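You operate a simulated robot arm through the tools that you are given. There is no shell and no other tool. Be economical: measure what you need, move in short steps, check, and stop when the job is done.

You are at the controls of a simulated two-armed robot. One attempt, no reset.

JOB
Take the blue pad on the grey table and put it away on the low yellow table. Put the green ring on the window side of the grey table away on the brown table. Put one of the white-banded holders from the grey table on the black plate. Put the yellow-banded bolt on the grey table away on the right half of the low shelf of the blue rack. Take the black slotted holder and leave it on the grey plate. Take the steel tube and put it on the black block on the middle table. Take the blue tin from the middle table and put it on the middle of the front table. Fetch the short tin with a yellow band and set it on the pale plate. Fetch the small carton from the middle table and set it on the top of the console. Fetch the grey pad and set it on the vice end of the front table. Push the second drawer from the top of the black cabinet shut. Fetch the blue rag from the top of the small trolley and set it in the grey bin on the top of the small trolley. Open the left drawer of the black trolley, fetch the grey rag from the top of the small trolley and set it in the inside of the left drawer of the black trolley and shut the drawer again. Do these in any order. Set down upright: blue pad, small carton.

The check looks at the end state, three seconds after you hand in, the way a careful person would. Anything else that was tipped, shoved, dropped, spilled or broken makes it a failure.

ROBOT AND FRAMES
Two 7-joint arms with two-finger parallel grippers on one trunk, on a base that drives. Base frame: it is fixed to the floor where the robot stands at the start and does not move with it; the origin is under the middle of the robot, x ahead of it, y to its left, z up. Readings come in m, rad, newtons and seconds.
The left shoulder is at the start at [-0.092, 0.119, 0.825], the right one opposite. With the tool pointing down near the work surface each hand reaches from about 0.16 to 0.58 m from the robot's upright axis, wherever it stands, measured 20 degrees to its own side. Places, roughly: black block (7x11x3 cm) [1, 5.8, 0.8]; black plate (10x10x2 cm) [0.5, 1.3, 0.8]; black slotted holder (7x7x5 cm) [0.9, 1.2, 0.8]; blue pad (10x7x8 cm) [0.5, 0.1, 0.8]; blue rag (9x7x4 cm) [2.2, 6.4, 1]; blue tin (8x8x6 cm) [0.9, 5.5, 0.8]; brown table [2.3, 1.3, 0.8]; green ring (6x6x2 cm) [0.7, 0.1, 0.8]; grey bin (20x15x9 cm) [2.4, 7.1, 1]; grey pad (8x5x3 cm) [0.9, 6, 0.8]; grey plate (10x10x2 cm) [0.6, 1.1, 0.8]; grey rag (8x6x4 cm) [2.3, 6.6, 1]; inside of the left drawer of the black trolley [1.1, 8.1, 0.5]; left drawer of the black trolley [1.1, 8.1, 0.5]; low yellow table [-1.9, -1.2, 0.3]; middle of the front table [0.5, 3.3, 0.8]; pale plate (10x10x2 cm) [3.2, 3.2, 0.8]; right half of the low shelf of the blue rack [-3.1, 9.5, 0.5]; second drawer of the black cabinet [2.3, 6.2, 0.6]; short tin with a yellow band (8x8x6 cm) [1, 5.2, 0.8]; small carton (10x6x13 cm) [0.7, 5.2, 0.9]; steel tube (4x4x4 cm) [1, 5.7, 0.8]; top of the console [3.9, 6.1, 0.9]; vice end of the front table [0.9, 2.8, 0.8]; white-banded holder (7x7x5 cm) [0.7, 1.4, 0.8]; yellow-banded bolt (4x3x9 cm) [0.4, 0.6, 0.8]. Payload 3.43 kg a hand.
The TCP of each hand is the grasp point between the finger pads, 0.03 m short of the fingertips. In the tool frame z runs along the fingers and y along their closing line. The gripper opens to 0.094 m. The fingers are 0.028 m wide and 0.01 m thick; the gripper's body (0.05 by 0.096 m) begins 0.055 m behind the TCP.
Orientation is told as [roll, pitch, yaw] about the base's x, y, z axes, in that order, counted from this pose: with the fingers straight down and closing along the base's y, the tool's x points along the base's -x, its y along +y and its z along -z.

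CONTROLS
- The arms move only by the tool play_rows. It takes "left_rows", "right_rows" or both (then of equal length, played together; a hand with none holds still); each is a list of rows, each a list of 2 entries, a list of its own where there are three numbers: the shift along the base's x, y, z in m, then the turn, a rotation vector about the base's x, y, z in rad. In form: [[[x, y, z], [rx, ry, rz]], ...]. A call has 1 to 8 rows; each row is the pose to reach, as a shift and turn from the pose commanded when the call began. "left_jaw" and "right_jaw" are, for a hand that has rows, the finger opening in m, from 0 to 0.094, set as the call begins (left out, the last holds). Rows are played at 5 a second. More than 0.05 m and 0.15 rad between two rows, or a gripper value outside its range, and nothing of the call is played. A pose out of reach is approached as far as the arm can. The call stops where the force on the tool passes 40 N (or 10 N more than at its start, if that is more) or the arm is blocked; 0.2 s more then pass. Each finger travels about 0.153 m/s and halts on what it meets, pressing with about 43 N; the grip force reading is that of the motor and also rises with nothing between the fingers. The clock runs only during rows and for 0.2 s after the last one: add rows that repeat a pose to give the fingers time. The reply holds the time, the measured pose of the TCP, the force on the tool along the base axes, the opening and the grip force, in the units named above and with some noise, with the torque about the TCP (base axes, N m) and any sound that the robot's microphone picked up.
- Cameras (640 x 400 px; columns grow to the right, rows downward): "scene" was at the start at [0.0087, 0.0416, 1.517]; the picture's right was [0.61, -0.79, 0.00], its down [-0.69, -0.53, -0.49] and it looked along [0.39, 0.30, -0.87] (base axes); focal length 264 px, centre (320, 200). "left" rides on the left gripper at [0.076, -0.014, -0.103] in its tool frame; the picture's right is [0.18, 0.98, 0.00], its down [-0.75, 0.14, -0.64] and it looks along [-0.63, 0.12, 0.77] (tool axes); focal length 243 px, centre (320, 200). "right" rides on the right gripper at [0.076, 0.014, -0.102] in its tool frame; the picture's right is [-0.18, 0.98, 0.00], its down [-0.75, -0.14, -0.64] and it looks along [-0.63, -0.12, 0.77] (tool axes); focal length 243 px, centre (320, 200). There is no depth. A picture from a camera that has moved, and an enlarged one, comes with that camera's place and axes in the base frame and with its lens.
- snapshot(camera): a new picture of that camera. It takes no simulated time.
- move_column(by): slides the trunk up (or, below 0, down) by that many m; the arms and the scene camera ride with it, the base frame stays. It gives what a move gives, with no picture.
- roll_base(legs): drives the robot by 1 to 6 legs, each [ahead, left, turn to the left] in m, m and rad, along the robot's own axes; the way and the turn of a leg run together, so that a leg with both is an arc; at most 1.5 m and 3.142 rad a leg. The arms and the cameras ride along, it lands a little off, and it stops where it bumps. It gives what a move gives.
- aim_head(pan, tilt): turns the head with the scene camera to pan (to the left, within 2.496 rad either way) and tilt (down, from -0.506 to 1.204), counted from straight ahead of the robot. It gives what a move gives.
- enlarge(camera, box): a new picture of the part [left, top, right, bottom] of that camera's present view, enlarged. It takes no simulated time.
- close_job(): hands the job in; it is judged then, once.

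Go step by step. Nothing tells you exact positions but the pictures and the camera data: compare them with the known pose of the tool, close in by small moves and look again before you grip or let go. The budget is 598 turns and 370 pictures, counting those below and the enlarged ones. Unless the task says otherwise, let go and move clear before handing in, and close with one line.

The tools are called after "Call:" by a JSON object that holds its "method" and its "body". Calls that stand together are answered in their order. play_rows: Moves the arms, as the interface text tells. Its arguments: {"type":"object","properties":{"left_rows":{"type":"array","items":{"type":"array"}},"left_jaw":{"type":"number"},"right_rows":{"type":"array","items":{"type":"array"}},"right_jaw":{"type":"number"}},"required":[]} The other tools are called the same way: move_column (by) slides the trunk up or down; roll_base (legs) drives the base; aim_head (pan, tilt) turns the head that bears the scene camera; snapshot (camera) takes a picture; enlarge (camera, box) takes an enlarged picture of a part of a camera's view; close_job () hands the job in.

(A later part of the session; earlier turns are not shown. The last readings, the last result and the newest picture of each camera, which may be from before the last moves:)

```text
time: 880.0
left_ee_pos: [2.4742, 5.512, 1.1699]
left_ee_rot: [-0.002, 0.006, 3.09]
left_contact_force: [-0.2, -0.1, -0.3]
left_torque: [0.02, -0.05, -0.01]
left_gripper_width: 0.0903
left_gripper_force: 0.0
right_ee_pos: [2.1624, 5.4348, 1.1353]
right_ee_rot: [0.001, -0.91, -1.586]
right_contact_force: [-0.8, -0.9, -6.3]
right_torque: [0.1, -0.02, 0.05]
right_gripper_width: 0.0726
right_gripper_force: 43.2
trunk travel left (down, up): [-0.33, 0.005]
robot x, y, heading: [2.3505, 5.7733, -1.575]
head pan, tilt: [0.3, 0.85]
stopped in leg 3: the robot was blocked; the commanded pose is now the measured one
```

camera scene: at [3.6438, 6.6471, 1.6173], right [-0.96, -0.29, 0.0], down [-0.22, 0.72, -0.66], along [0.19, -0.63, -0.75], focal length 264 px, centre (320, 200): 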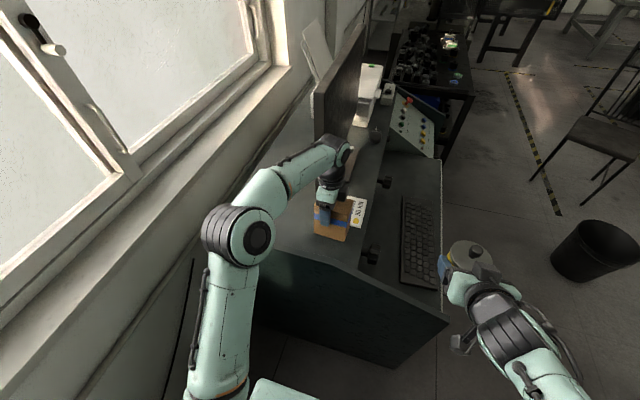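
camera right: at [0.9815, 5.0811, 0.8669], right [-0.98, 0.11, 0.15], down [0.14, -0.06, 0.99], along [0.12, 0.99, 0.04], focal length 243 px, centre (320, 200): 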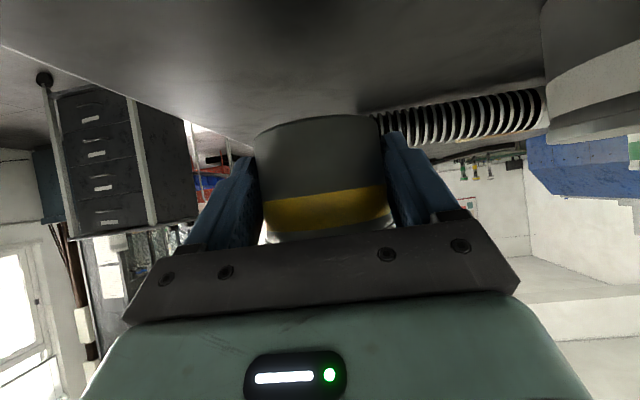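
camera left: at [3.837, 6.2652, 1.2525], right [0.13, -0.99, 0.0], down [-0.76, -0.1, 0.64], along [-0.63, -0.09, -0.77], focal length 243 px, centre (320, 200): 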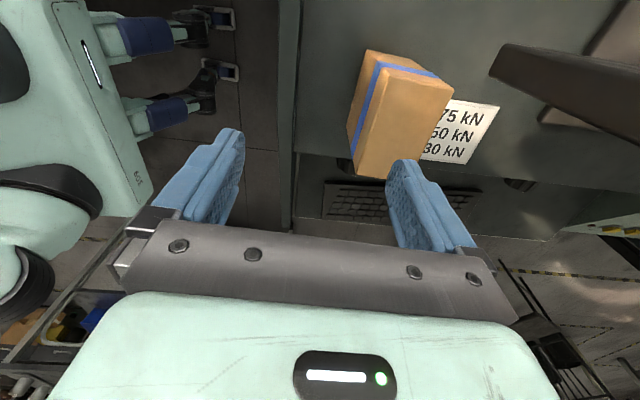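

Call:
{"method": "aim_head", "body": {"pan": -0.3, "tilt": 1.1}}

Call:
{"method": "snapshot", "body": {"camera": "scene"}}

Call:
{"method": "aim_head", "body": {"pan": -2.3, "tilt": 1.0}}

Call:
{"method": "snapshot", "body": {"camera": "scene"}}

```text
time: 881.0
left_ee_pos: [2.4762, 5.5125, 1.1691]
left_ee_rot: [-0.002, 0.003, 3.088]
left_contact_force: [0.1, 0.6, 0.0]
left_torque: [-0.01, -0.02, 0.03]
left_gripper_width: 0.0899
left_gripper_force: 0.1
right_ee_pos: [2.1655, 5.4348, 1.1367]
right_ee_rot: [0.0, -0.913, -1.582]
right_contact_force: [0.2, 0.5, -5.1]
right_torque: [0.1, -0.03, -0.01]
right_gripper_width: 0.0726
right_gripper_force: 42.7
trunk travel left (down, up): [-0.33, 0.005]
robot x, y, heading: [2.3481, 5.7724, -1.581]
head pan, tilt: [-0.3, 1.1]
```

```text
125 pictures are left
camera scene: at [2.3311, 5.7584, 1.5996], right [-0.95, 0.3, 0.0], down [0.27, 0.85, -0.45], along [-0.14, -0.43, -0.89], focal length 264 px, centre (320, 200)
```

scene: 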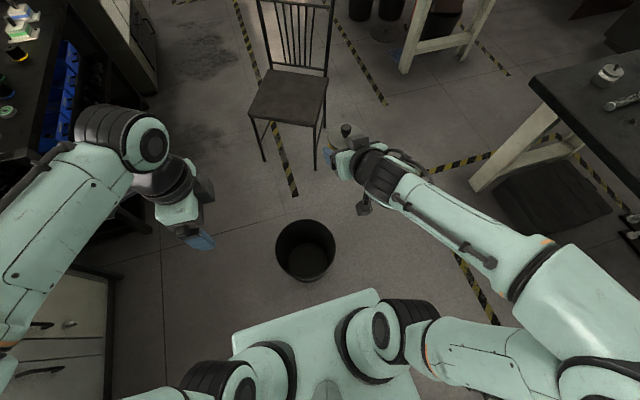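

```text
time: 882.9
left_ee_pos: [2.4758, 5.5123, 1.1688]
left_ee_rot: [-0.002, 0.004, 3.088]
left_contact_force: [-0.4, -1.2, 0.4]
left_torque: [-0.01, -0.02, -0.01]
left_gripper_width: 0.09
left_gripper_force: 0.1
right_ee_pos: [2.1653, 5.4348, 1.137]
right_ee_rot: [0.0, -0.911, -1.579]
right_contact_force: [-0.4, 0.2, -5.6]
right_torque: [0.06, -0.01, -0.02]
right_gripper_width: 0.0727
right_gripper_force: 42.8
trunk travel left (down, up): [-0.33, 0.005]
robot x, y, heading: [2.3488, 5.7736, -1.575]
head pan, tilt: [-2.3, 1.0]
```

```text
124 pictures are left
camera scene: at [2.2988, 5.8654, 1.6062], right [0.67, 0.74, 0.0], down [0.62, -0.57, -0.54], along [-0.4, 0.36, -0.84], focal length 264 px, centre (320, 200)
```

scene: 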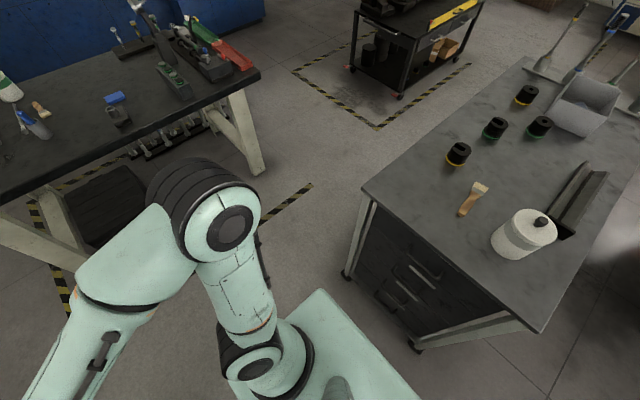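

Call:
{"method": "roll_base", "body": {"legs": [[-0.055, 0, 0], [0, -0.75, 0]]}}

Call:
{"method": "roll_base", "body": {"legs": [[0, -0.17, 0], [1.1, 0, 0], [1.05, 0, 0], [0, 0.2, 0], [0, 0, 1.57]]}}

Call:
{"method": "aim_head", "body": {"pan": 0.0, "tilt": 0.5}}

Call:
{"method": "snapshot", "body": {"camera": "scene"}}

```text
time: 890.4
left_ee_pos: [1.7273, 5.5798, 1.1696]
left_ee_rot: [-0.001, 0.004, 3.071]
left_contact_force: [-0.4, 0.6, 0.1]
left_torque: [-0.01, -0.01, 0.01]
left_gripper_width: 0.09
left_gripper_force: 0.2
right_ee_pos: [1.415, 5.5072, 1.1374]
right_ee_rot: [0.0, -0.912, -1.599]
right_contact_force: [-0.5, 0.1, -5.7]
right_torque: [0.12, 0.02, 0.01]
right_gripper_width: 0.0727
right_gripper_force: 42.9
trunk travel left (down, up): [-0.33, 0.005]
robot x, y, heading: [1.6061, 5.8442, -1.597]
head pan, tilt: [-2.3, 1.0]
```

```text
time: 908.8
left_ee_pos: [1.8378, 3.7758, 1.1696]
left_ee_rot: [-0.002, 0.004, -1.672]
left_contact_force: [-0.2, -0.2, -0.8]
left_torque: [-0.02, -0.01, 0.03]
left_gripper_width: 0.0899
left_gripper_force: 0.1
right_ee_pos: [1.8994, 3.4623, 1.1369]
right_ee_rot: [0.0, -0.913, -0.061]
right_contact_force: [-0.2, 0.8, -6.5]
right_torque: [0.0, 0.1, -0.01]
right_gripper_width: 0.0724
right_gripper_force: 43.2
trunk travel left (down, up): [-0.33, 0.005]
robot x, y, heading: [1.5717, 3.6645, -0.06]
head pan, tilt: [-2.3, 1.0]
```

```text
time: 910.9
left_ee_pos: [1.8379, 3.7757, 1.1695]
left_ee_rot: [-0.001, 0.003, -1.672]
left_contact_force: [0.1, 0.1, 0.4]
left_torque: [0.02, -0.01, 0.0]
left_gripper_width: 0.0901
left_gripper_force: 0.1
right_ee_pos: [1.9001, 3.4623, 1.1361]
right_ee_rot: [0.0, -0.911, -0.059]
right_contact_force: [0.6, 0.4, -5.6]
right_torque: [0.0, 0.1, 0.01]
right_gripper_width: 0.0726
right_gripper_force: 42.6
trunk travel left (down, up): [-0.33, 0.005]
robot x, y, heading: [1.5726, 3.6651, -0.059]
head pan, tilt: [0.0, 0.499]
```

```text
123 pictures are left
camera scene: at [1.6175, 3.6614, 1.6472], right [-0.06, -1.0, 0.0], down [-0.48, 0.03, -0.88], along [0.88, -0.05, -0.48], focal length 264 px, centre (320, 200)
```

scene: 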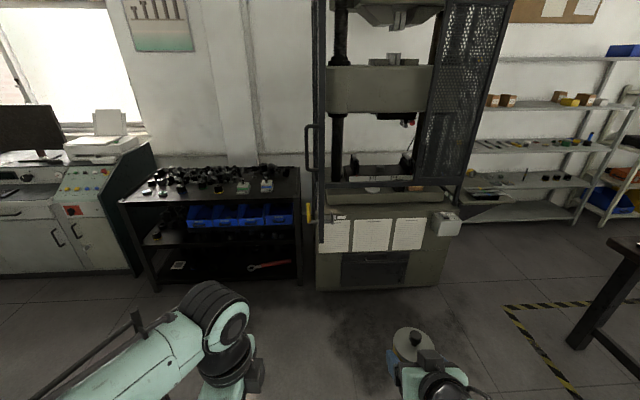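

Call:
{"method": "roll_base", "body": {"legs": [[0, -0.58, 0.06], [0.6, 0, 0]]}}

Call:
{"method": "aim_head", "body": {"pan": 0.1, "tilt": 0.55}}

Call:
{"method": "snapshot", "body": {"camera": "scene"}}

Call:
{"method": "enlarge", "body": {"camera": "scene", "box": [240, 80, 400, 200]}}

```text
time: 919.4
left_ee_pos: [2.4108, 3.2256, 1.1689]
left_ee_rot: [-0.001, 0.003, -1.606]
left_contact_force: [-0.3, -1.1, 0.3]
left_torque: [0.0, 0.0, 0.01]
left_gripper_width: 0.0902
left_gripper_force: 0.0
right_ee_pos: [2.4922, 2.9163, 1.1357]
right_ee_rot: [0.0, -0.91, 0.005]
right_contact_force: [-0.1, -0.2, -6.2]
right_torque: [0.01, 0.04, 0.01]
right_gripper_width: 0.0725
right_gripper_force: 43.3
trunk travel left (down, up): [-0.33, 0.005]
robot x, y, heading: [2.1541, 3.0954, 0.006]
head pan, tilt: [0.0, 0.499]
```

```text
time: 920.0
left_ee_pos: [2.4093, 3.2253, 1.1695]
left_ee_rot: [0.0, 0.003, -1.608]
left_contact_force: [0.3, -0.8, -0.1]
left_torque: [0.04, -0.02, 0.01]
left_gripper_width: 0.09
left_gripper_force: 0.0
right_ee_pos: [2.4932, 2.9168, 1.1352]
right_ee_rot: [0.001, -0.911, 0.003]
right_contact_force: [0.2, 0.2, -5.5]
right_torque: [0.0, 0.08, 0.0]
right_gripper_width: 0.0725
right_gripper_force: 42.6
trunk travel left (down, up): [-0.33, 0.005]
robot x, y, heading: [2.1492, 3.098, 0.008]
head pan, tilt: [0.099, 0.55]
```

```text
122 pictures are left
camera scene: at [2.1966, 3.1055, 1.6427], right [0.11, -0.99, 0.0], down [-0.52, -0.06, -0.85], along [0.85, 0.09, -0.52], focal length 264 px, centre (320, 200)
```

scene: 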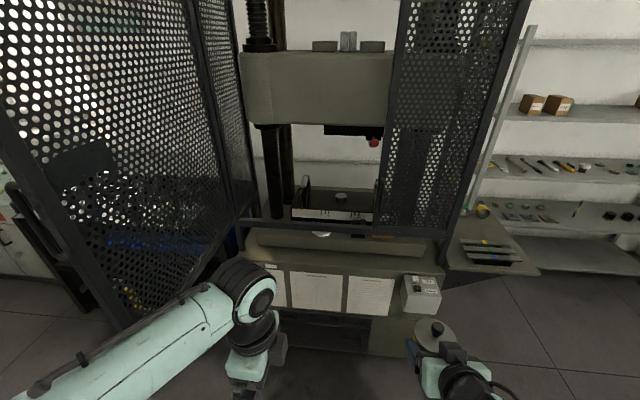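

```text
3.33 times, centred on (320, 140) of scene
camera zoom: at [2.1966, 3.1055, 1.6427], right [0.11, -0.99, 0.0], down [-0.52, -0.06, -0.85], along [0.85, 0.09, -0.52], focal length 879 px, centre (320, 400)
```

zoom: 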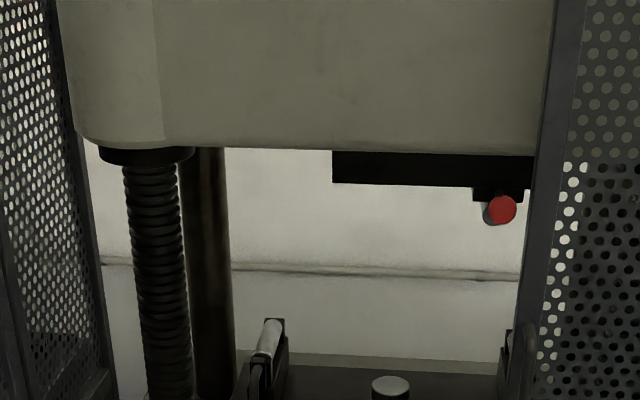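

Entering sideways would hit the guard frame, so a vertical hand is needed at the press. I'll set the tin down on the free spot of the grey table and regrasp it vertically there.

Call:
{"method": "roll_base", "body": {"legs": [[-0.55, 0, 0], [0, -0.5, 0], [0, 0, 1.57], [0, 0, 1.57], [0.08, 0, 0], [0, 1.45, 0]]}}

Call:
{"method": "aim_head", "body": {"pan": 0.0, "tilt": 0.8}}

Call:
{"method": "snapshot", "body": {"camera": "scene"}}

```text
time: 948.8
left_ee_pos: [1.3102, 0.9813, 1.1689]
left_ee_rot: [-0.001, 0.002, 1.551]
left_contact_force: [0.2, 0.1, 1.4]
left_torque: [-0.01, 0.01, 0.01]
left_gripper_width: 0.0899
left_gripper_force: 0.0
right_ee_pos: [1.2235, 1.2879, 1.1365]
right_ee_rot: [0.001, -0.91, -3.121]
right_contact_force: [0.1, -0.2, -5.2]
right_torque: [0.02, -0.15, -0.02]
right_gripper_width: 0.0725
right_gripper_force: 42.8
trunk travel left (down, up): [-0.33, 0.005]
robot x, y, heading: [1.5686, 1.1136, -3.119]
head pan, tilt: [0.099, 0.55]
```

```text
time: 949.5
left_ee_pos: [1.3093, 0.9806, 1.1692]
left_ee_rot: [-0.001, 0.003, 1.55]
left_contact_force: [-0.4, -0.4, -0.4]
left_torque: [0.03, 0.0, -0.01]
left_gripper_width: 0.0899
left_gripper_force: 0.1
right_ee_pos: [1.2229, 1.288, 1.1364]
right_ee_rot: [0.0, -0.911, -3.121]
right_contact_force: [0.2, 0.0, -6.5]
right_torque: [0.0, -0.13, -0.01]
right_gripper_width: 0.0727
right_gripper_force: 43.2
trunk travel left (down, up): [-0.33, 0.005]
robot x, y, heading: [1.5653, 1.1153, -3.117]
head pan, tilt: [0.0, 0.799]
```

```text
120 pictures are left
camera scene: at [1.5304, 1.1157, 1.6213], right [-0.02, 1.0, 0.0], down [0.72, 0.02, -0.7], along [-0.7, -0.02, -0.72], focal length 264 px, centre (320, 200)
```

scene: 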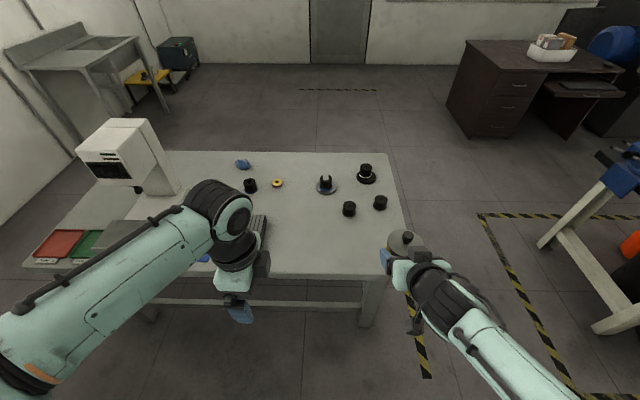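

Call:
{"method": "move_column", "body": {"by": -0.08}}

Call:
{"method": "roll_base", "body": {"legs": [[0.14, 0, -0.022]]}}

Call:
{"method": "play_rows", "body": {"right_rows": [[[-0.035, -0.015, 0], [0, 0, 0]], [[-0.07, -0.03, -0.01], [0, 0, 0]], [[-0.105, -0.045, -0.03], [0, 0, 0]], [[-0.135, -0.06, -0.06], [0, 0, 0]], [[-0.15, -0.065, -0.1], [0, 0, 0]], [[-0.15, -0.065, -0.145], [0, 0, 0]], [[-0.15, -0.065, -0.19], [0, 0, 0]], [[-0.15, -0.065, -0.23], [0, 0, 0]]]}}

Call:
{"method": "snapshot", "body": {"camera": "right"}}

```text
time: 950.7
left_ee_pos: [1.3086, 0.9809, 1.0899]
left_ee_rot: [-0.002, 0.004, 1.55]
left_contact_force: [0.2, 0.3, -0.3]
left_torque: [0.02, -0.03, 0.0]
left_gripper_width: 0.0901
left_gripper_force: 0.0
right_ee_pos: [1.2225, 1.2879, 1.057]
right_ee_rot: [-0.001, -0.912, -3.121]
right_contact_force: [0.6, -0.7, -5.3]
right_torque: [-0.01, -0.12, -0.02]
right_gripper_width: 0.0726
right_gripper_force: 42.5
trunk travel left (down, up): [-0.25, 0.085]
robot x, y, heading: [1.567, 1.1123, -3.118]
head pan, tilt: [0.0, 0.799]
```

```text
time: 952.0
left_ee_pos: [1.1693, 0.9853, 1.0899]
left_ee_rot: [-0.001, 0.003, 1.532]
left_contact_force: [-0.2, 0.2, 0.2]
left_torque: [-0.05, -0.06, -0.04]
left_gripper_width: 0.0899
left_gripper_force: 0.1
right_ee_pos: [1.0877, 1.294, 1.0561]
right_ee_rot: [-0.002, -0.911, -3.143]
right_contact_force: [-0.4, 0.3, -5.8]
right_torque: [0.01, -0.11, -0.03]
right_gripper_width: 0.0724
right_gripper_force: 42.7
trunk travel left (down, up): [-0.25, 0.085]
robot x, y, heading: [1.4248, 1.1145, -3.138]
head pan, tilt: [0.0, 0.799]
```

```text
time: 953.8
left_ee_pos: [1.1692, 0.9851, 1.0898]
left_ee_rot: [-0.001, 0.003, 1.529]
left_contact_force: [-0.3, 0.3, -0.4]
left_torque: [-0.01, 0.0, -0.04]
left_gripper_width: 0.09
left_gripper_force: 0.1
right_ee_pos: [0.9391, 1.2297, 0.824]
right_ee_rot: [0.001, -0.91, -3.14]
right_contact_force: [0.6, -0.3, -5.6]
right_torque: [-0.04, -0.09, -0.01]
right_gripper_width: 0.0725
right_gripper_force: 43.4
trunk travel left (down, up): [-0.25, 0.085]
robot x, y, heading: [1.4288, 1.1134, -3.14]
head pan, tilt: [0.0, 0.799]
```

```text
119 pictures are left
camera right: at [1.0658, 1.2166, 0.8269], right [-0.11, -0.98, 0.15], down [0.05, 0.14, 0.99], along [-0.99, 0.12, 0.03], focal length 243 px, centre (320, 200)
```

right: 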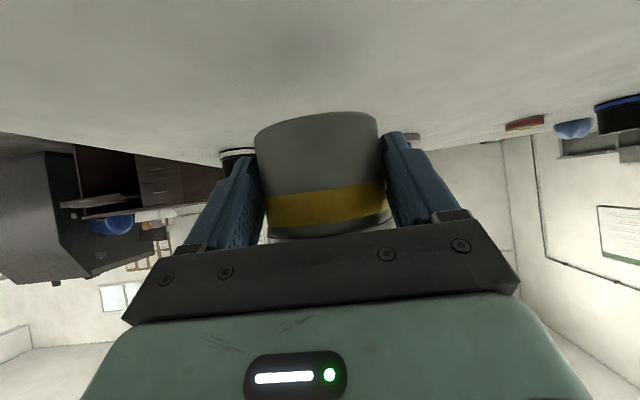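

Call:
{"method": "play_rows", "body": {"right_rows": [[[0, 0, -0.015], [0, 0, 0]], [[0, 0, -0.023], [0, 0, 0]], [[0, 0, -0.027], [0, 0, 0]], [[0, 0, -0.03], [0, 0, 0]], [[0, 0, -0.033], [0, 0, 0]], [[0, 0, -0.036], [0, 0, 0]]]}}

Call:
{"method": "play_rows", "body": {"right_rows": [[[0, 0, 0.002], [0, 0, 0]], [[0, 0, 0.002], [0, 0, 0]], [[0, 0, 0.002], [0, 0, 0]], [[0.025, 0, 0.015], [0, 0, 0]], [[0.05, 0, 0.035], [0, 0, 0]], [[0.08, 0, 0.06], [0, 0, 0]], [[0.11, 0, 0.09], [0, 0, 0]], [[0.13, 0, 0.13], [0, 0, 0]]], "right_jaw": 0.092}}

Call:
{"method": "enlarge", "body": {"camera": "scene", "box": [280, 160, 440, 300]}}

```text
time: 955.2
left_ee_pos: [1.1685, 0.9835, 1.0893]
left_ee_rot: [-0.001, 0.004, 1.53]
left_contact_force: [0.9, -0.6, 0.2]
left_torque: [0.01, 0.04, -0.01]
left_gripper_width: 0.0901
left_gripper_force: 0.0
right_ee_pos: [0.9386, 1.2285, 0.7897]
right_ee_rot: [0.0, -0.913, 3.141]
right_contact_force: [0.7, 0.1, -5.7]
right_torque: [-0.03, -0.09, 0.03]
right_gripper_width: 0.0725
right_gripper_force: 43.0
trunk travel left (down, up): [-0.25, 0.085]
robot x, y, heading: [1.4266, 1.1157, -3.139]
head pan, tilt: [0.0, 0.799]
```

```text
time: 957.0
left_ee_pos: [1.1711, 0.985, 1.089]
left_ee_rot: [0.001, 0.004, 1.53]
left_contact_force: [0.1, -0.8, 0.8]
left_torque: [0.0, 0.04, 0.01]
left_gripper_width: 0.0903
left_gripper_force: 0.1
right_ee_pos: [1.07, 1.2268, 0.9224]
right_ee_rot: [0.001, -0.911, 3.143]
right_contact_force: [0.0, 0.1, -0.6]
right_torque: [-0.01, 0.03, 0.02]
right_gripper_width: 0.092
right_gripper_force: 0.0
trunk travel left (down, up): [-0.25, 0.085]
robot x, y, heading: [1.4288, 1.1135, -3.136]
head pan, tilt: [0.0, 0.799]
```

```text
2.86 times, centred on (360, 230) of scene
camera zoom: at [1.3928, 1.115, 1.5358], right [0.0, 1.0, 0.0], down [0.72, 0.0, -0.7], along [-0.7, 0.0, -0.72], focal length 754 px, centre (206, 114)
```

zoom: 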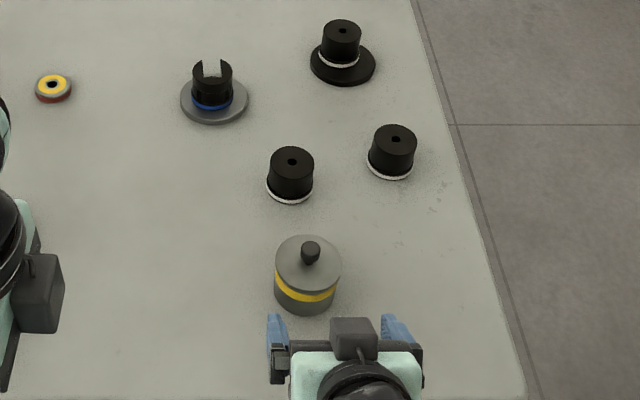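

Call:
{"method": "play_rows", "body": {"right_rows": [[[0.0, 0, 0.03], [0, -0.13, 0]], [[-0.01, 0, 0.05], [0, -0.26, 0]], [[-0.03, 0, 0.06], [0, -0.39, 0]], [[-0.06, 0, 0.06], [0, -0.52, 0]], [[-0.09, 0, 0.06], [0, -0.65, 0]], [[-0.12, 0, 0.05], [0, -0.78, 0]], [[-0.13, 0, 0.02], [0, -0.911, 0]], [[-0.13, 0, -0.02], [0, -0.911, 0]]]}}

Call:
{"method": "snapshot", "body": {"camera": "right"}}

```text
time: 958.8
left_ee_pos: [1.1697, 0.9858, 1.0893]
left_ee_rot: [-0.002, 0.003, 1.531]
left_contact_force: [-0.1, -0.2, 0.4]
left_torque: [-0.02, -0.01, 0.0]
left_gripper_width: 0.0899
left_gripper_force: 0.0
right_ee_pos: [0.9492, 1.1882, 0.9619]
right_ee_rot: [-0.002, -0.052, -3.125]
right_contact_force: [-0.7, 0.1, 0.0]
right_torque: [-0.01, 0.01, 0.03]
right_gripper_width: 0.0921
right_gripper_force: 0.0
right hand out of reach, approached as far as the arm can: row 7, 8
trunk travel left (down, up): [-0.25, 0.085]
robot x, y, heading: [1.4289, 1.1111, -3.137]
head pan, tilt: [0.0, 0.799]
```

```text
117 pictures are left
camera right: at [1.0291, 1.1769, 1.0594], right [-0.17, -0.99, 0.01], down [-0.72, 0.13, 0.68], along [-0.67, 0.11, -0.73], focal length 243 px, centre (320, 200)
```

right: 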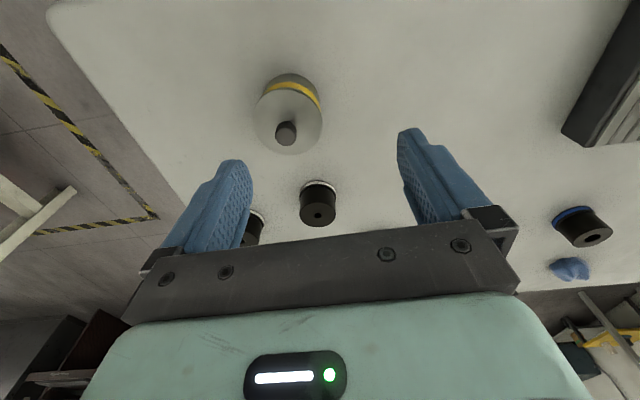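

Call:
{"method": "roll_base", "body": {"legs": [[0.07, 0, 0]]}}

Call:
{"method": "play_rows", "body": {"right_rows": [[[0, 0, 0], [0, 0, 0]], [[0, 0, 0], [0, 0, 0]]]}}

Call:
{"method": "snapshot", "body": {"camera": "right"}}

```text
time: 959.9
left_ee_pos: [1.0978, 0.9863, 1.089]
left_ee_rot: [-0.001, 0.002, 1.527]
left_contact_force: [-1.2, 0.2, -0.8]
left_torque: [0.02, -0.02, 0.0]
left_gripper_width: 0.0903
left_gripper_force: 0.1
right_ee_pos: [0.8768, 1.1888, 0.9612]
right_ee_rot: [-0.003, -0.051, -3.127]
right_contact_force: [0.7, -0.1, 0.0]
right_torque: [-0.02, -0.03, 0.04]
right_gripper_width: 0.0918
right_gripper_force: 0.1
trunk travel left (down, up): [-0.25, 0.085]
robot x, y, heading: [1.3629, 1.1157, -3.142]
head pan, tilt: [0.0, 0.799]
```

```text
time: 960.5
left_ee_pos: [1.0987, 0.9851, 1.0893]
left_ee_rot: [-0.002, 0.004, 1.528]
left_contact_force: [0.9, -0.3, -0.5]
left_torque: [-0.06, 0.0, -0.01]
left_gripper_width: 0.09
left_gripper_force: 0.0
right_ee_pos: [0.8778, 1.1893, 0.9612]
right_ee_rot: [-0.001, -0.052, -3.128]
right_contact_force: [-0.2, -0.4, -0.2]
right_torque: [0.0, 0.02, -0.01]
right_gripper_width: 0.092
right_gripper_force: 0.0
trunk travel left (down, up): [-0.25, 0.085]
robot x, y, heading: [1.3568, 1.116, -3.138]
head pan, tilt: [0.0, 0.799]
```

```text
116 pictures are left
camera right: at [0.9576, 1.1766, 1.0595], right [-0.17, -0.99, 0.01], down [-0.72, 0.13, 0.68], along [-0.67, 0.11, -0.73], focal length 243 px, centre (320, 200)
```

right: 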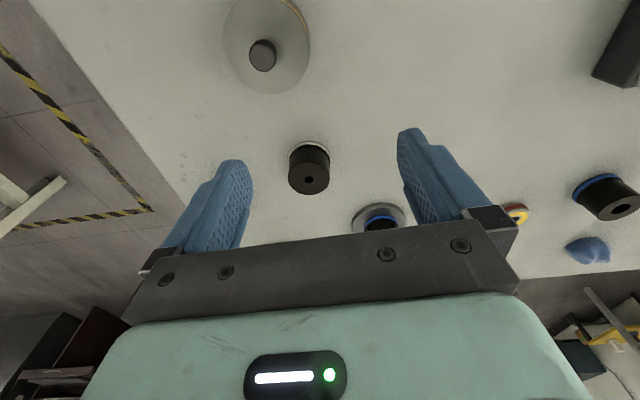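

Call:
{"method": "play_rows", "body": {"right_rows": [[[0.02, 0.016, 0], [0, -0.026, 0]], [[0.047, 0.039, -0.02], [0, -0.052, 0]], [[0.047, 0.039, -0.055], [0, -0.052, 0]]]}}

Call:
{"method": "snapshot", "body": {"camera": "right"}}

```text
time: 961.3
left_ee_pos: [1.0979, 0.9853, 1.0881]
left_ee_rot: [0.0, 0.002, 1.529]
left_contact_force: [0.5, 0.6, 0.3]
left_torque: [0.0, -0.01, -0.03]
left_gripper_width: 0.0901
left_gripper_force: 0.1
right_ee_pos: [0.9229, 1.2261, 0.905]
right_ee_rot: [0.0, -0.001, -3.127]
right_contact_force: [-0.2, -0.1, -0.5]
right_torque: [-0.02, -0.01, 0.0]
right_gripper_width: 0.0917
right_gripper_force: 0.1
trunk travel left (down, up): [-0.25, 0.085]
robot x, y, heading: [1.356, 1.1128, -3.141]
head pan, tilt: [0.0, 0.799]
```

```text
115 pictures are left
camera right: at [0.9987, 1.2144, 1.0073], right [-0.17, -0.99, 0.0], down [-0.76, 0.13, 0.64], along [-0.63, 0.11, -0.77], focal length 243 px, centre (320, 200)
```

right: 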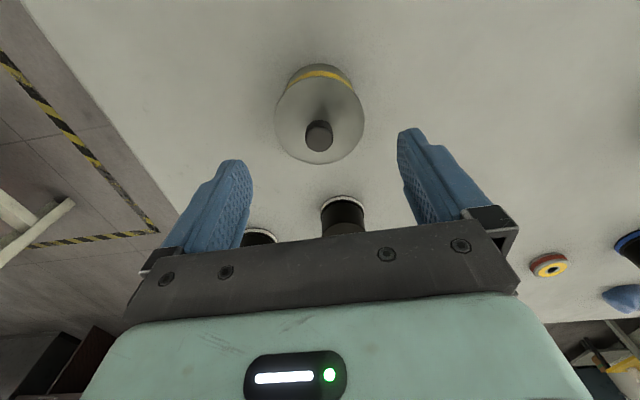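

Call:
{"method": "play_rows", "body": {"right_rows": [[[-0.003, 0.003, -0.04], [0, 0, 0]], [[-0.003, 0.003, -0.075], [0, 0, 0]], [[-0.003, 0.003, -0.096], [0, 0, 0]]], "right_jaw": 0.092}}

Call:
{"method": "play_rows", "body": {"right_rows": [[[0, 0, 0], [0, 0, 0]], [[0, 0, 0], [0, 0, 0]], [[0, 0, 0], [0, 0, 0]]], "right_jaw": 0.07}}

Call:
{"method": "play_rows", "body": {"right_rows": [[[0, 0, 0.0005], [0, 0, 0]], [[0, 0, 0.001], [0, 0, 0]], [[0, 0, 0.002], [0, 0, 0]], [[0, 0, 0.003], [0, 0, 0]], [[0, 0, 0.004], [0, 0, 0]], [[0, 0, 0.006], [0, 0, 0]], [[0, 0, 0.008], [0, 0, 0]], [[0, 0, 0.01], [0, 0, 0]]]}}

Call:
{"method": "snapshot", "body": {"camera": "right"}}

```text
time: 962.1
left_ee_pos: [1.0973, 0.9845, 1.0886]
left_ee_rot: [-0.002, 0.005, 1.529]
left_contact_force: [0.6, 0.1, -1.4]
left_torque: [0.0, 0.0, 0.01]
left_gripper_width: 0.0898
left_gripper_force: 0.0
right_ee_pos: [0.9207, 1.2314, 0.8082]
right_ee_rot: [-0.002, 0.0, -3.126]
right_contact_force: [-0.3, 0.4, 0.2]
right_torque: [0.02, 0.01, 0.02]
right_gripper_width: 0.0917
right_gripper_force: 0.0
trunk travel left (down, up): [-0.25, 0.085]
robot x, y, heading: [1.3581, 1.1151, -3.138]
head pan, tilt: [0.0, 0.799]
```

```text
time: 962.9
left_ee_pos: [1.0973, 0.9849, 1.0905]
left_ee_rot: [-0.002, 0.003, 1.529]
left_contact_force: [-0.1, -1.4, -0.3]
left_torque: [-0.03, -0.03, 0.0]
left_gripper_width: 0.09
left_gripper_force: 0.0
right_ee_pos: [0.9223, 1.2313, 0.8086]
right_ee_rot: [-0.002, 0.0, -3.128]
right_contact_force: [-0.5, 0.5, 1.5]
right_torque: [-0.01, -0.03, -0.02]
right_gripper_width: 0.0757
right_gripper_force: 43.2
trunk travel left (down, up): [-0.25, 0.085]
robot x, y, heading: [1.3556, 1.1152, -3.143]
head pan, tilt: [0.0, 0.799]
heard: snap
```

```text
time: 964.7
left_ee_pos: [1.0984, 0.9858, 1.0902]
left_ee_rot: [-0.002, 0.004, 1.528]
left_contact_force: [0.1, -0.3, 0.0]
left_torque: [-0.01, 0.0, 0.0]
left_gripper_width: 0.09
left_gripper_force: 0.1
right_ee_pos: [0.9218, 1.2305, 0.8199]
right_ee_rot: [-0.003, -0.002, -3.127]
right_contact_force: [0.0, -0.5, -0.3]
right_torque: [0.01, 0.01, -0.02]
right_gripper_width: 0.0754
right_gripper_force: 43.2
trunk travel left (down, up): [-0.25, 0.085]
robot x, y, heading: [1.3588, 1.1125, -3.143]
head pan, tilt: [0.0, 0.799]
```

```text
114 pictures are left
camera right: at [0.9967, 1.2183, 0.9231], right [-0.17, -0.99, 0.0], down [-0.75, 0.13, 0.64], along [-0.63, 0.11, -0.77], focal length 243 px, centre (320, 200)
```

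right: 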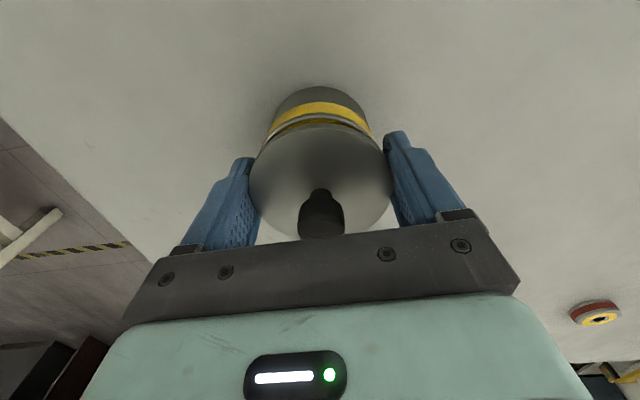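

The lid comes away with the right hand. I'll keep it there, grip the open body with the left hand, and reassemble at the plate.

Call:
{"method": "play_rows", "body": {"right_rows": [[[0, 0, 0.03], [0, 0, 0]], [[0, 0, 0.07], [0, 0, 0]], [[0, 0, 0.11], [0, 0, 0]], [[0, 0, 0.15], [0, 0, 0]], [[0.04, 0.02, 0.16], [0, 0, 0]], [[0.08, 0.04, 0.17], [0, 0, 0]], [[0.12, 0.06, 0.18], [0, 0, 0]], [[0.15, 0.08, 0.2], [0, 0, 0]]]}}

Call:
{"method": "roll_base", "body": {"legs": [[0, -0.26, 0]]}}

Call:
{"method": "play_rows", "body": {"left_rows": [[[-0.04, 0.0, 0], [0, 0, 0]], [[-0.08, 0.0, 0], [0, 0, 0]], [[-0.12, 0, -0.01], [0, 0, 0]], [[-0.15, 0, -0.04], [0, 0, 0]], [[-0.165, 0, -0.08], [0, 0, 0]]], "left_jaw": 0.092}}

Call:
{"method": "snapshot", "body": {"camera": "left"}}

Call:
{"method": "snapshot", "body": {"camera": "scene"}}

```text
time: 966.5
left_ee_pos: [1.0987, 0.9843, 1.0887]
left_ee_rot: [-0.001, 0.003, 1.529]
left_contact_force: [0.3, -0.2, -0.3]
left_torque: [-0.02, 0.01, -0.04]
left_gripper_width: 0.0902
left_gripper_force: 0.1
right_ee_pos: [1.0725, 1.3134, 1.0216]
right_ee_rot: [0.0, -0.002, -3.128]
right_contact_force: [-0.9, 1.7, -0.9]
right_torque: [-0.02, 0.03, 0.0]
right_gripper_width: 0.0757
right_gripper_force: 43.4
trunk travel left (down, up): [-0.25, 0.085]
robot x, y, heading: [1.3578, 1.1149, -3.143]
head pan, tilt: [0.0, 0.799]
```

```text
time: 969.4
left_ee_pos: [1.0978, 1.2451, 1.0899]
left_ee_rot: [-0.001, 0.003, 1.527]
left_contact_force: [0.2, 0.1, 0.0]
left_torque: [0.03, -0.03, 0.0]
left_gripper_width: 0.0902
left_gripper_force: 0.1
right_ee_pos: [1.0717, 1.5728, 1.0222]
right_ee_rot: [-0.002, -0.002, -3.129]
right_contact_force: [0.3, -0.2, 0.3]
right_torque: [0.0, -0.01, 0.01]
right_gripper_width: 0.0752
right_gripper_force: 43.5
trunk travel left (down, up): [-0.25, 0.085]
robot x, y, heading: [1.3601, 1.374, 3.137]
head pan, tilt: [0.0, 0.799]
```

```text
time: 970.6
left_ee_pos: [0.9323, 1.2448, 1.0117]
left_ee_rot: [0.0, 0.003, 1.527]
left_contact_force: [-0.5, 0.1, -0.5]
left_torque: [0.01, -0.04, 0.02]
left_gripper_width: 0.092
left_gripper_force: 0.1
right_ee_pos: [1.0705, 1.5732, 1.0213]
right_ee_rot: [-0.002, 0.0, -3.129]
right_contact_force: [0.0, -0.3, -0.7]
right_torque: [-0.01, 0.02, 0.02]
right_gripper_width: 0.0755
right_gripper_force: 42.4
trunk travel left (down, up): [-0.25, 0.085]
robot x, y, heading: [1.3564, 1.3756, 3.143]
head pan, tilt: [0.0, 0.799]
```

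```text
113 pictures are left
camera left: at [0.9432, 1.1686, 1.1146], right [-0.99, -0.14, 0.0], down [-0.11, 0.76, 0.64], along [-0.09, 0.63, -0.77], focal length 243 px, centre (320, 200)
```

left: 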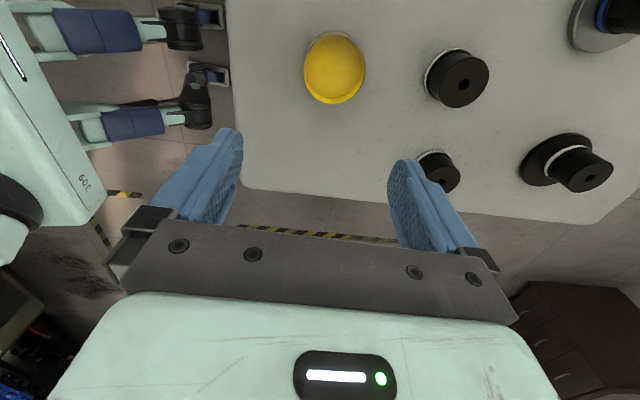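

```text
112 pictures are left
camera scene: at [1.3193, 1.3756, 1.5358], right [0.0, 1.0, 0.0], down [0.72, 0.0, -0.7], along [-0.7, 0.0, -0.72], focal length 264 px, centre (320, 200)
```

scene: 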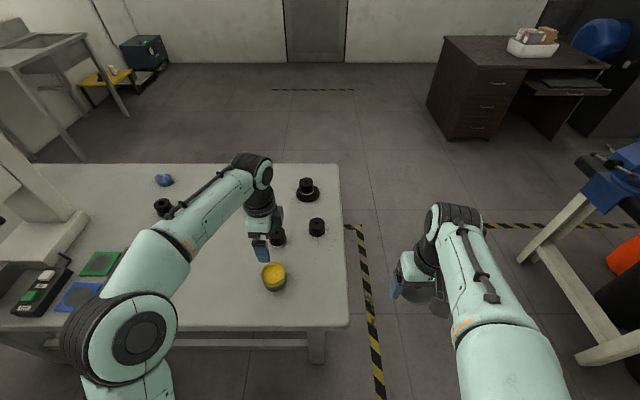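

Call:
{"method": "play_rows", "body": {"left_rows": [[[-0.013, -0.016, -0.03], [0, 0, 0]], [[-0.013, -0.016, -0.075], [0, 0, 0]], [[-0.013, -0.016, -0.12], [0, 0, 0]]]}}

Call:
{"method": "snapshot", "body": {"camera": "left"}}

```text
time: 971.4
left_ee_pos: [0.9162, 1.2296, 0.8903]
left_ee_rot: [0.0, 0.005, 1.528]
left_contact_force: [-0.6, -1.3, 0.1]
left_torque: [-0.01, -0.01, 0.0]
left_gripper_width: 0.0919
left_gripper_force: 0.0
right_ee_pos: [1.0707, 1.5728, 1.0215]
right_ee_rot: [-0.002, -0.001, -3.131]
right_contact_force: [-0.3, -0.3, -1.0]
right_torque: [0.03, 0.0, 0.01]
right_gripper_width: 0.0754
right_gripper_force: 43.1
trunk travel left (down, up): [-0.25, 0.085]
robot x, y, heading: [1.3572, 1.3731, 3.14]
head pan, tilt: [0.0, 0.799]
```

```text
111 pictures are left
camera left: at [0.9272, 1.1529, 0.9932], right [-0.99, -0.14, 0.0], down [-0.11, 0.76, 0.64], along [-0.09, 0.63, -0.77], focal length 243 px, centre (320, 200)
```

left: 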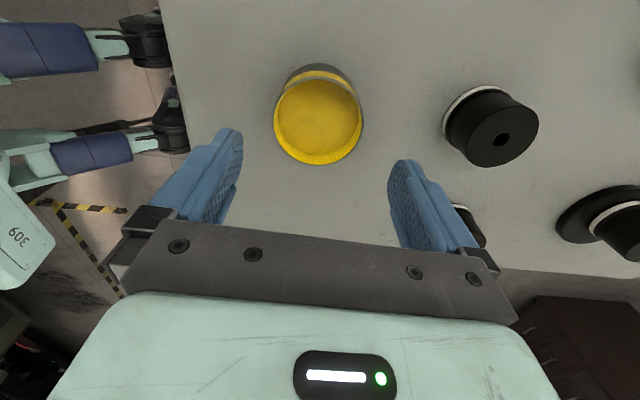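

Call:
{"method": "play_rows", "body": {"left_rows": [[[0.001, -0.003, -0.035], [0, 0, 0]], [[0.001, -0.003, -0.07], [0, 0, 0]], [[0.001, -0.003, -0.092], [0, 0, 0]]]}}

Call:
{"method": "play_rows", "body": {"left_rows": [[[0, 0, 0], [0, 0, 0]], [[0, 0, 0], [0, 0, 0]], [[0, 0, 0], [0, 0, 0]]], "left_jaw": 0.06}}

Call:
{"method": "snapshot", "body": {"camera": "left"}}

```text
time: 972.2
left_ee_pos: [0.9201, 1.2261, 0.7965]
left_ee_rot: [-0.001, 0.002, 1.529]
left_contact_force: [0.9, -0.4, 0.6]
left_torque: [0.03, -0.01, -0.03]
left_gripper_width: 0.0921
left_gripper_force: 0.0
right_ee_pos: [1.071, 1.5733, 1.0209]
right_ee_rot: [-0.002, 0.002, -3.129]
right_contact_force: [0.2, 0.1, -0.7]
right_torque: [-0.02, -0.02, 0.0]
right_gripper_width: 0.0752
right_gripper_force: 43.4
trunk travel left (down, up): [-0.25, 0.085]
robot x, y, heading: [1.3567, 1.377, 3.142]
head pan, tilt: [0.0, 0.799]
```

```text
time: 973.0
left_ee_pos: [0.9189, 1.2261, 0.7959]
left_ee_rot: [-0.001, 0.003, 1.527]
left_contact_force: [-0.7, -1.5, 0.0]
left_torque: [0.04, 0.15, 0.07]
left_gripper_width: 0.0791
left_gripper_force: 42.9
right_ee_pos: [1.0716, 1.5735, 1.02]
right_ee_rot: [-0.002, 0.001, -3.131]
right_contact_force: [0.0, -0.4, -0.2]
right_torque: [-0.02, 0.01, 0.0]
right_gripper_width: 0.0754
right_gripper_force: 43.0
trunk travel left (down, up): [-0.25, 0.085]
robot x, y, heading: [1.3575, 1.3746, 3.147]
head pan, tilt: [0.0, 0.799]
```

```text
110 pictures are left
camera left: at [0.9312, 1.1502, 0.8996], right [-0.99, -0.14, 0.0], down [-0.11, 0.76, 0.64], along [-0.09, 0.63, -0.77], focal length 243 px, centre (320, 200)
```

left: 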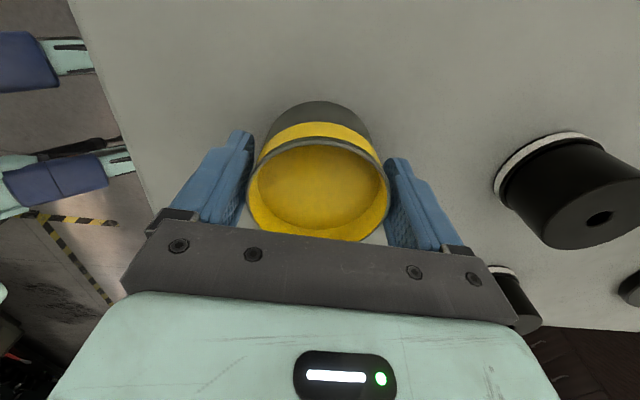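

Call:
{"method": "play_rows", "body": {"left_rows": [[[0, 0, 0.02], [0, 0, 0]], [[0, 0, 0.05], [0, 0, 0]], [[0, 0, 0.09], [0, 0, 0]], [[0, 0, 0.13], [0, 0, 0]], [[0, 0, 0.17], [0, 0, 0]], [[0.03, 0, 0.2], [0, 0, 0]], [[0.07, 0, 0.22], [0, 0, 0]], [[0.11, 0, 0.24], [0, 0, 0]]]}}

Call:
{"method": "snapshot", "body": {"camera": "left"}}

Call:
{"method": "roll_base", "body": {"legs": [[-0.14, 0, 0], [0, -1.25, 0], [-0.1, 0, 0], [0, 0, -1.57], [0, 0, -1.57], [0, 0.48, 0]]}}

Call:
{"method": "roll_base", "body": {"legs": [[0.55, 0, 0]]}}

```text
time: 974.8
left_ee_pos: [1.0308, 1.2285, 1.0403]
left_ee_rot: [0.001, 0.001, 1.529]
left_contact_force: [-0.5, -0.1, -4.5]
left_torque: [-0.03, 0.02, 0.01]
left_gripper_width: 0.0786
left_gripper_force: 43.1
right_ee_pos: [1.0726, 1.5731, 1.0205]
right_ee_rot: [-0.001, -0.002, -3.129]
right_contact_force: [0.2, 0.6, 0.3]
right_torque: [0.02, 0.04, 0.03]
right_gripper_width: 0.0749
right_gripper_force: 43.2
trunk travel left (down, up): [-0.25, 0.085]
robot x, y, heading: [1.3625, 1.3741, 3.14]
head pan, tilt: [0.0, 0.799]
```

```text
109 pictures are left
camera left: at [1.0424, 1.1518, 1.1431], right [-0.99, -0.14, 0.0], down [-0.11, 0.76, 0.64], along [-0.09, 0.63, -0.77], focal length 243 px, centre (320, 200)
```

left: 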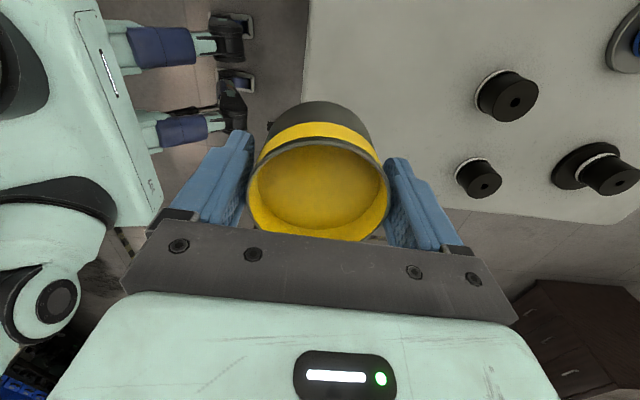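

```text
time: 999.5
left_ee_pos: [1.9126, 3.2583, 1.04]
left_ee_rot: [-0.002, 0.006, -1.585]
left_contact_force: [-0.2, -0.6, -5.9]
left_torque: [0.01, -0.02, -0.03]
left_gripper_width: 0.0791
left_gripper_force: 43.2
right_ee_pos: [1.882, 2.9104, 1.0205]
right_ee_rot: [-0.004, 0.001, 0.043]
right_contact_force: [-0.1, 0.6, -0.1]
right_torque: [0.0, 0.02, 0.02]
right_gripper_width: 0.0747
right_gripper_force: 43.0
trunk travel left (down, up): [-0.25, 0.085]
robot x, y, heading: [1.5893, 3.1008, 0.03]
head pan, tilt: [0.0, 0.799]
```

```text
time: 1002.7
left_ee_pos: [2.4737, 3.2751, 1.0396]
left_ee_rot: [-0.002, 0.003, -1.583]
left_contact_force: [-0.6, -0.2, -5.7]
left_torque: [0.06, 0.02, -0.01]
left_gripper_width: 0.0786
left_gripper_force: 43.3
right_ee_pos: [2.4407, 2.9293, 1.0203]
right_ee_rot: [-0.002, -0.002, 0.044]
right_contact_force: [0.5, -0.5, -0.5]
right_torque: [0.02, 0.01, 0.01]
right_gripper_width: 0.0748
right_gripper_force: 42.8
trunk travel left (down, up): [-0.25, 0.085]
robot x, y, heading: [2.1472, 3.1197, 0.026]
head pan, tilt: [0.0, 0.799]
```

Call:
{"method": "move_column", "body": {"by": 0.08}}

Call:
{"method": "roll_base", "body": {"legs": [[0.3, -0.03, -0.026]]}}

Call:
{"method": "aim_head", "body": {"pan": 0.05, "tilt": 0.75}}

Call:
{"method": "snapshot", "body": {"camera": "scene"}}

```text
time: 1003.9
left_ee_pos: [2.4718, 3.2744, 1.1197]
left_ee_rot: [-0.002, 0.002, -1.582]
left_contact_force: [-1.2, 0.6, -5.8]
left_torque: [0.04, 0.02, 0.02]
left_gripper_width: 0.0786
left_gripper_force: 42.8
right_ee_pos: [2.4396, 2.9288, 1.1004]
right_ee_rot: [-0.001, 0.001, 0.045]
right_contact_force: [-1.0, -0.7, -0.3]
right_torque: [-0.01, -0.03, 0.02]
right_gripper_width: 0.0749
right_gripper_force: 43.3
trunk travel left (down, up): [-0.33, 0.005]
robot x, y, heading: [2.1502, 3.1197, 0.03]
head pan, tilt: [0.0, 0.799]
```

```text
time: 1006.0
left_ee_pos: [2.7786, 3.2424, 1.1186]
left_ee_rot: [-0.002, 0.003, -1.61]
left_contact_force: [0.9, -0.1, -5.9]
left_torque: [0.03, 0.01, 0.02]
left_gripper_width: 0.0791
left_gripper_force: 42.4
right_ee_pos: [2.7381, 2.8968, 1.1008]
right_ee_rot: [-0.002, 0.0, 0.017]
right_contact_force: [0.3, 0.2, -0.4]
right_torque: [0.03, 0.02, 0.02]
right_gripper_width: 0.0748
right_gripper_force: 42.9
trunk travel left (down, up): [-0.33, 0.005]
robot x, y, heading: [2.4552, 3.0921, 0.005]
head pan, tilt: [0.0, 0.799]
```

```text
time: 1006.6
left_ee_pos: [2.7788, 3.2416, 1.1187]
left_ee_rot: [-0.002, 0.004, -1.608]
left_contact_force: [-0.2, -0.4, -5.3]
left_torque: [0.05, -0.04, 0.0]
left_gripper_width: 0.0789
left_gripper_force: 42.9
right_ee_pos: [2.7378, 2.8965, 1.1002]
right_ee_rot: [-0.002, -0.001, 0.016]
right_contact_force: [0.3, 0.1, 0.1]
right_torque: [-0.02, 0.03, 0.0]
right_gripper_width: 0.0746
right_gripper_force: 42.7
trunk travel left (down, up): [-0.33, 0.005]
robot x, y, heading: [2.4561, 3.0976, 0.005]
head pan, tilt: [0.051, 0.75]
```

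```text
108 pictures are left
camera scene: at [2.4909, 3.0995, 1.6253], right [0.06, -1.0, 0.0], down [-0.68, -0.04, -0.73], along [0.73, 0.04, -0.68], focal length 264 px, centre (320, 200)
```

scene: 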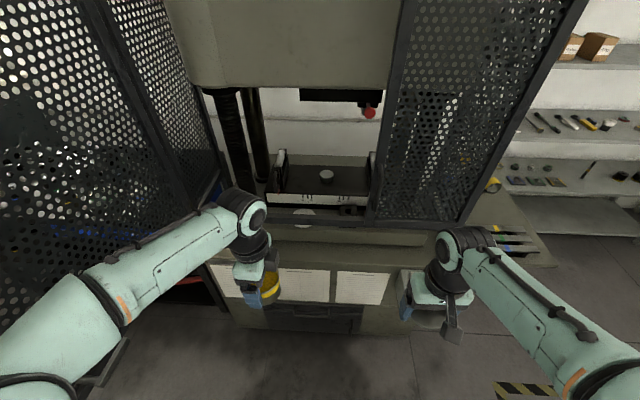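

Call:
{"method": "play_rows", "body": {"right_rows": [[[-0.03, 0, 0.01], [0, 0, 0]], [[-0.06, 0, 0.02], [0, 0, 0]], [[-0.08, 0, 0.02], [0, 0, 0]]]}}

Call:
{"method": "roll_base", "body": {"legs": [[0.24, 0, 0]]}}

Call:
{"method": "snapshot", "body": {"camera": "scene"}}

Call:
{"method": "snapshot", "body": {"camera": "left"}}

```text
time: 1007.4
left_ee_pos: [2.7788, 3.2431, 1.1183]
left_ee_rot: [-0.002, 0.005, -1.611]
left_contact_force: [-0.1, -0.4, -5.5]
left_torque: [0.03, 0.0, 0.0]
left_gripper_width: 0.0787
left_gripper_force: 43.1
right_ee_pos: [2.6575, 2.8965, 1.1191]
right_ee_rot: [-0.004, -0.002, 0.019]
right_contact_force: [-0.1, 0.3, -0.9]
right_torque: [0.02, 0.02, 0.01]
right_gripper_width: 0.0747
right_gripper_force: 42.6
trunk travel left (down, up): [-0.33, 0.005]
robot x, y, heading: [2.4514, 3.0905, 0.004]
head pan, tilt: [0.051, 0.75]
```

```text
time: 1009.1
left_ee_pos: [3.0153, 3.243, 1.1194]
left_ee_rot: [-0.002, 0.004, -1.61]
left_contact_force: [0.8, 0.0, -5.6]
left_torque: [0.06, 0.03, 0.0]
left_gripper_width: 0.0785
left_gripper_force: 42.7
right_ee_pos: [2.8946, 2.897, 1.1207]
right_ee_rot: [-0.002, -0.001, 0.015]
right_contact_force: [0.4, -0.3, -0.3]
right_torque: [-0.01, 0.05, -0.01]
right_gripper_width: 0.0747
right_gripper_force: 42.5
trunk travel left (down, up): [-0.33, 0.005]
robot x, y, heading: [2.6914, 3.0929, -0.001]
head pan, tilt: [0.051, 0.75]
```

```text
107 pictures are left
camera scene: at [2.7278, 3.1005, 1.6251], right [0.05, -1.0, 0.0], down [-0.68, -0.04, -0.73], along [0.73, 0.04, -0.68], focal length 264 px, centre (320, 200)
```

scene: 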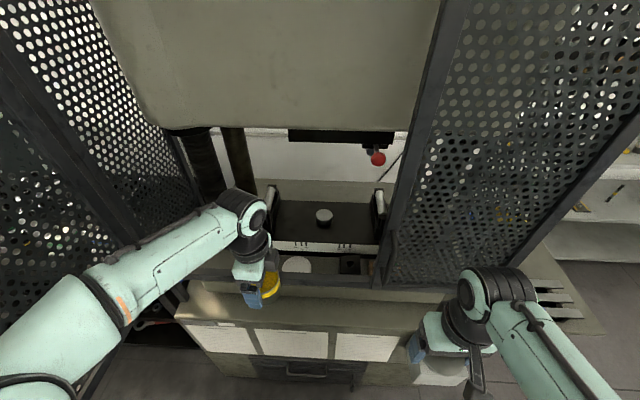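

```text
106 pictures are left
camera left: at [3.0049, 3.3192, 1.2223], right [0.99, 0.14, 0.0], down [0.11, -0.76, 0.64], along [0.09, -0.63, -0.77], focal length 243 px, centre (320, 200)
```

left: 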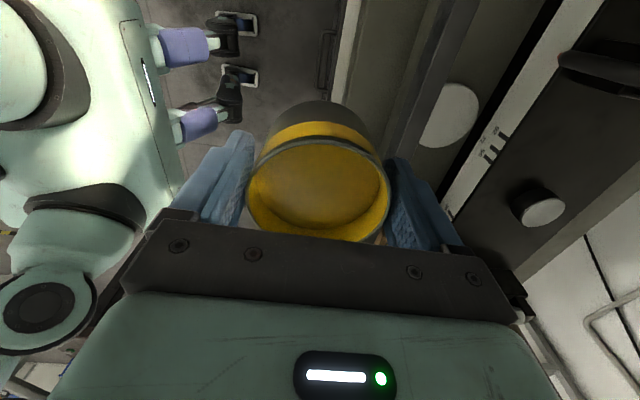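

Call:
{"method": "play_rows", "body": {"left_rows": [[[0.04, -0.01, 0], [0, 0, 0.01]], [[0.08, -0.02, 0], [0, 0, 0.02]], [[0.12, -0.03, 0], [0, 0, 0.03]], [[0.16, -0.04, 0], [0, 0, 0.04]], [[0.202, -0.042, 0], [0, 0, 0.04]]]}}

Call:
{"method": "snapshot", "body": {"camera": "left"}}

Call:
{"method": "snapshot", "body": {"camera": "scene"}}

```text
time: 1010.4
left_ee_pos: [3.2164, 3.1951, 1.1094]
left_ee_rot: [-0.022, 0.01, -1.579]
left_contact_force: [0.3, -0.3, -5.9]
left_torque: [0.01, -0.03, -0.01]
left_gripper_width: 0.0787
left_gripper_force: 43.5
right_ee_pos: [2.8941, 2.896, 1.1172]
right_ee_rot: [0.0, 0.001, 0.015]
right_contact_force: [0.2, 0.0, -0.9]
right_torque: [0.02, -0.02, -0.02]
right_gripper_width: 0.0744
right_gripper_force: 42.7
trunk travel left (down, up): [-0.33, 0.005]
robot x, y, heading: [2.6875, 3.0936, 0.006]
head pan, tilt: [0.051, 0.75]
```

```text
105 pictures are left
camera left: at [3.2046, 3.2712, 1.2132], right [0.98, 0.18, -0.02], down [0.15, -0.76, 0.63], along [0.1, -0.62, -0.78], focal length 243 px, centre (320, 200)
```

left: 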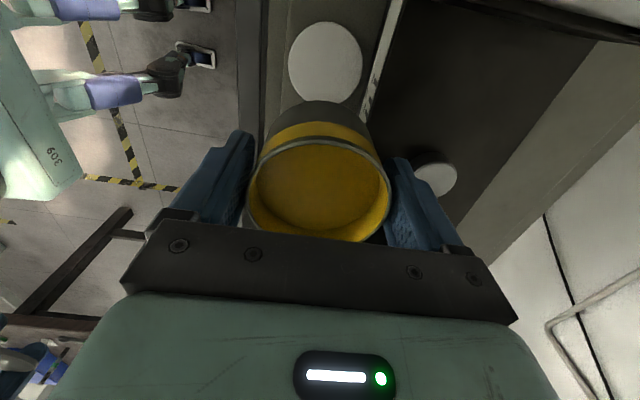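

```text
104 pictures are left
camera scene: at [2.7279, 3.0987, 1.6244], right [0.05, -1.0, 0.0], down [-0.68, -0.04, -0.73], along [0.73, 0.04, -0.68], focal length 264 px, centre (320, 200)
```

scene: 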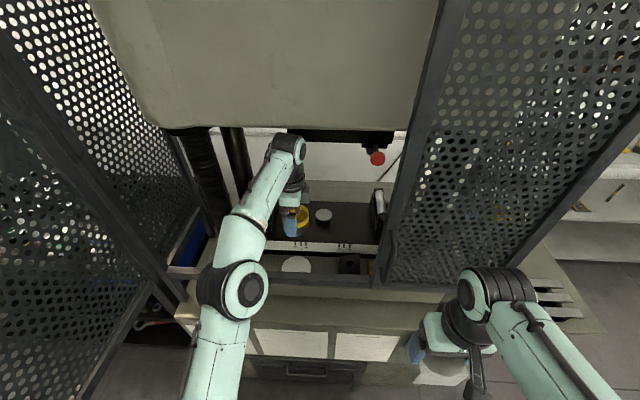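

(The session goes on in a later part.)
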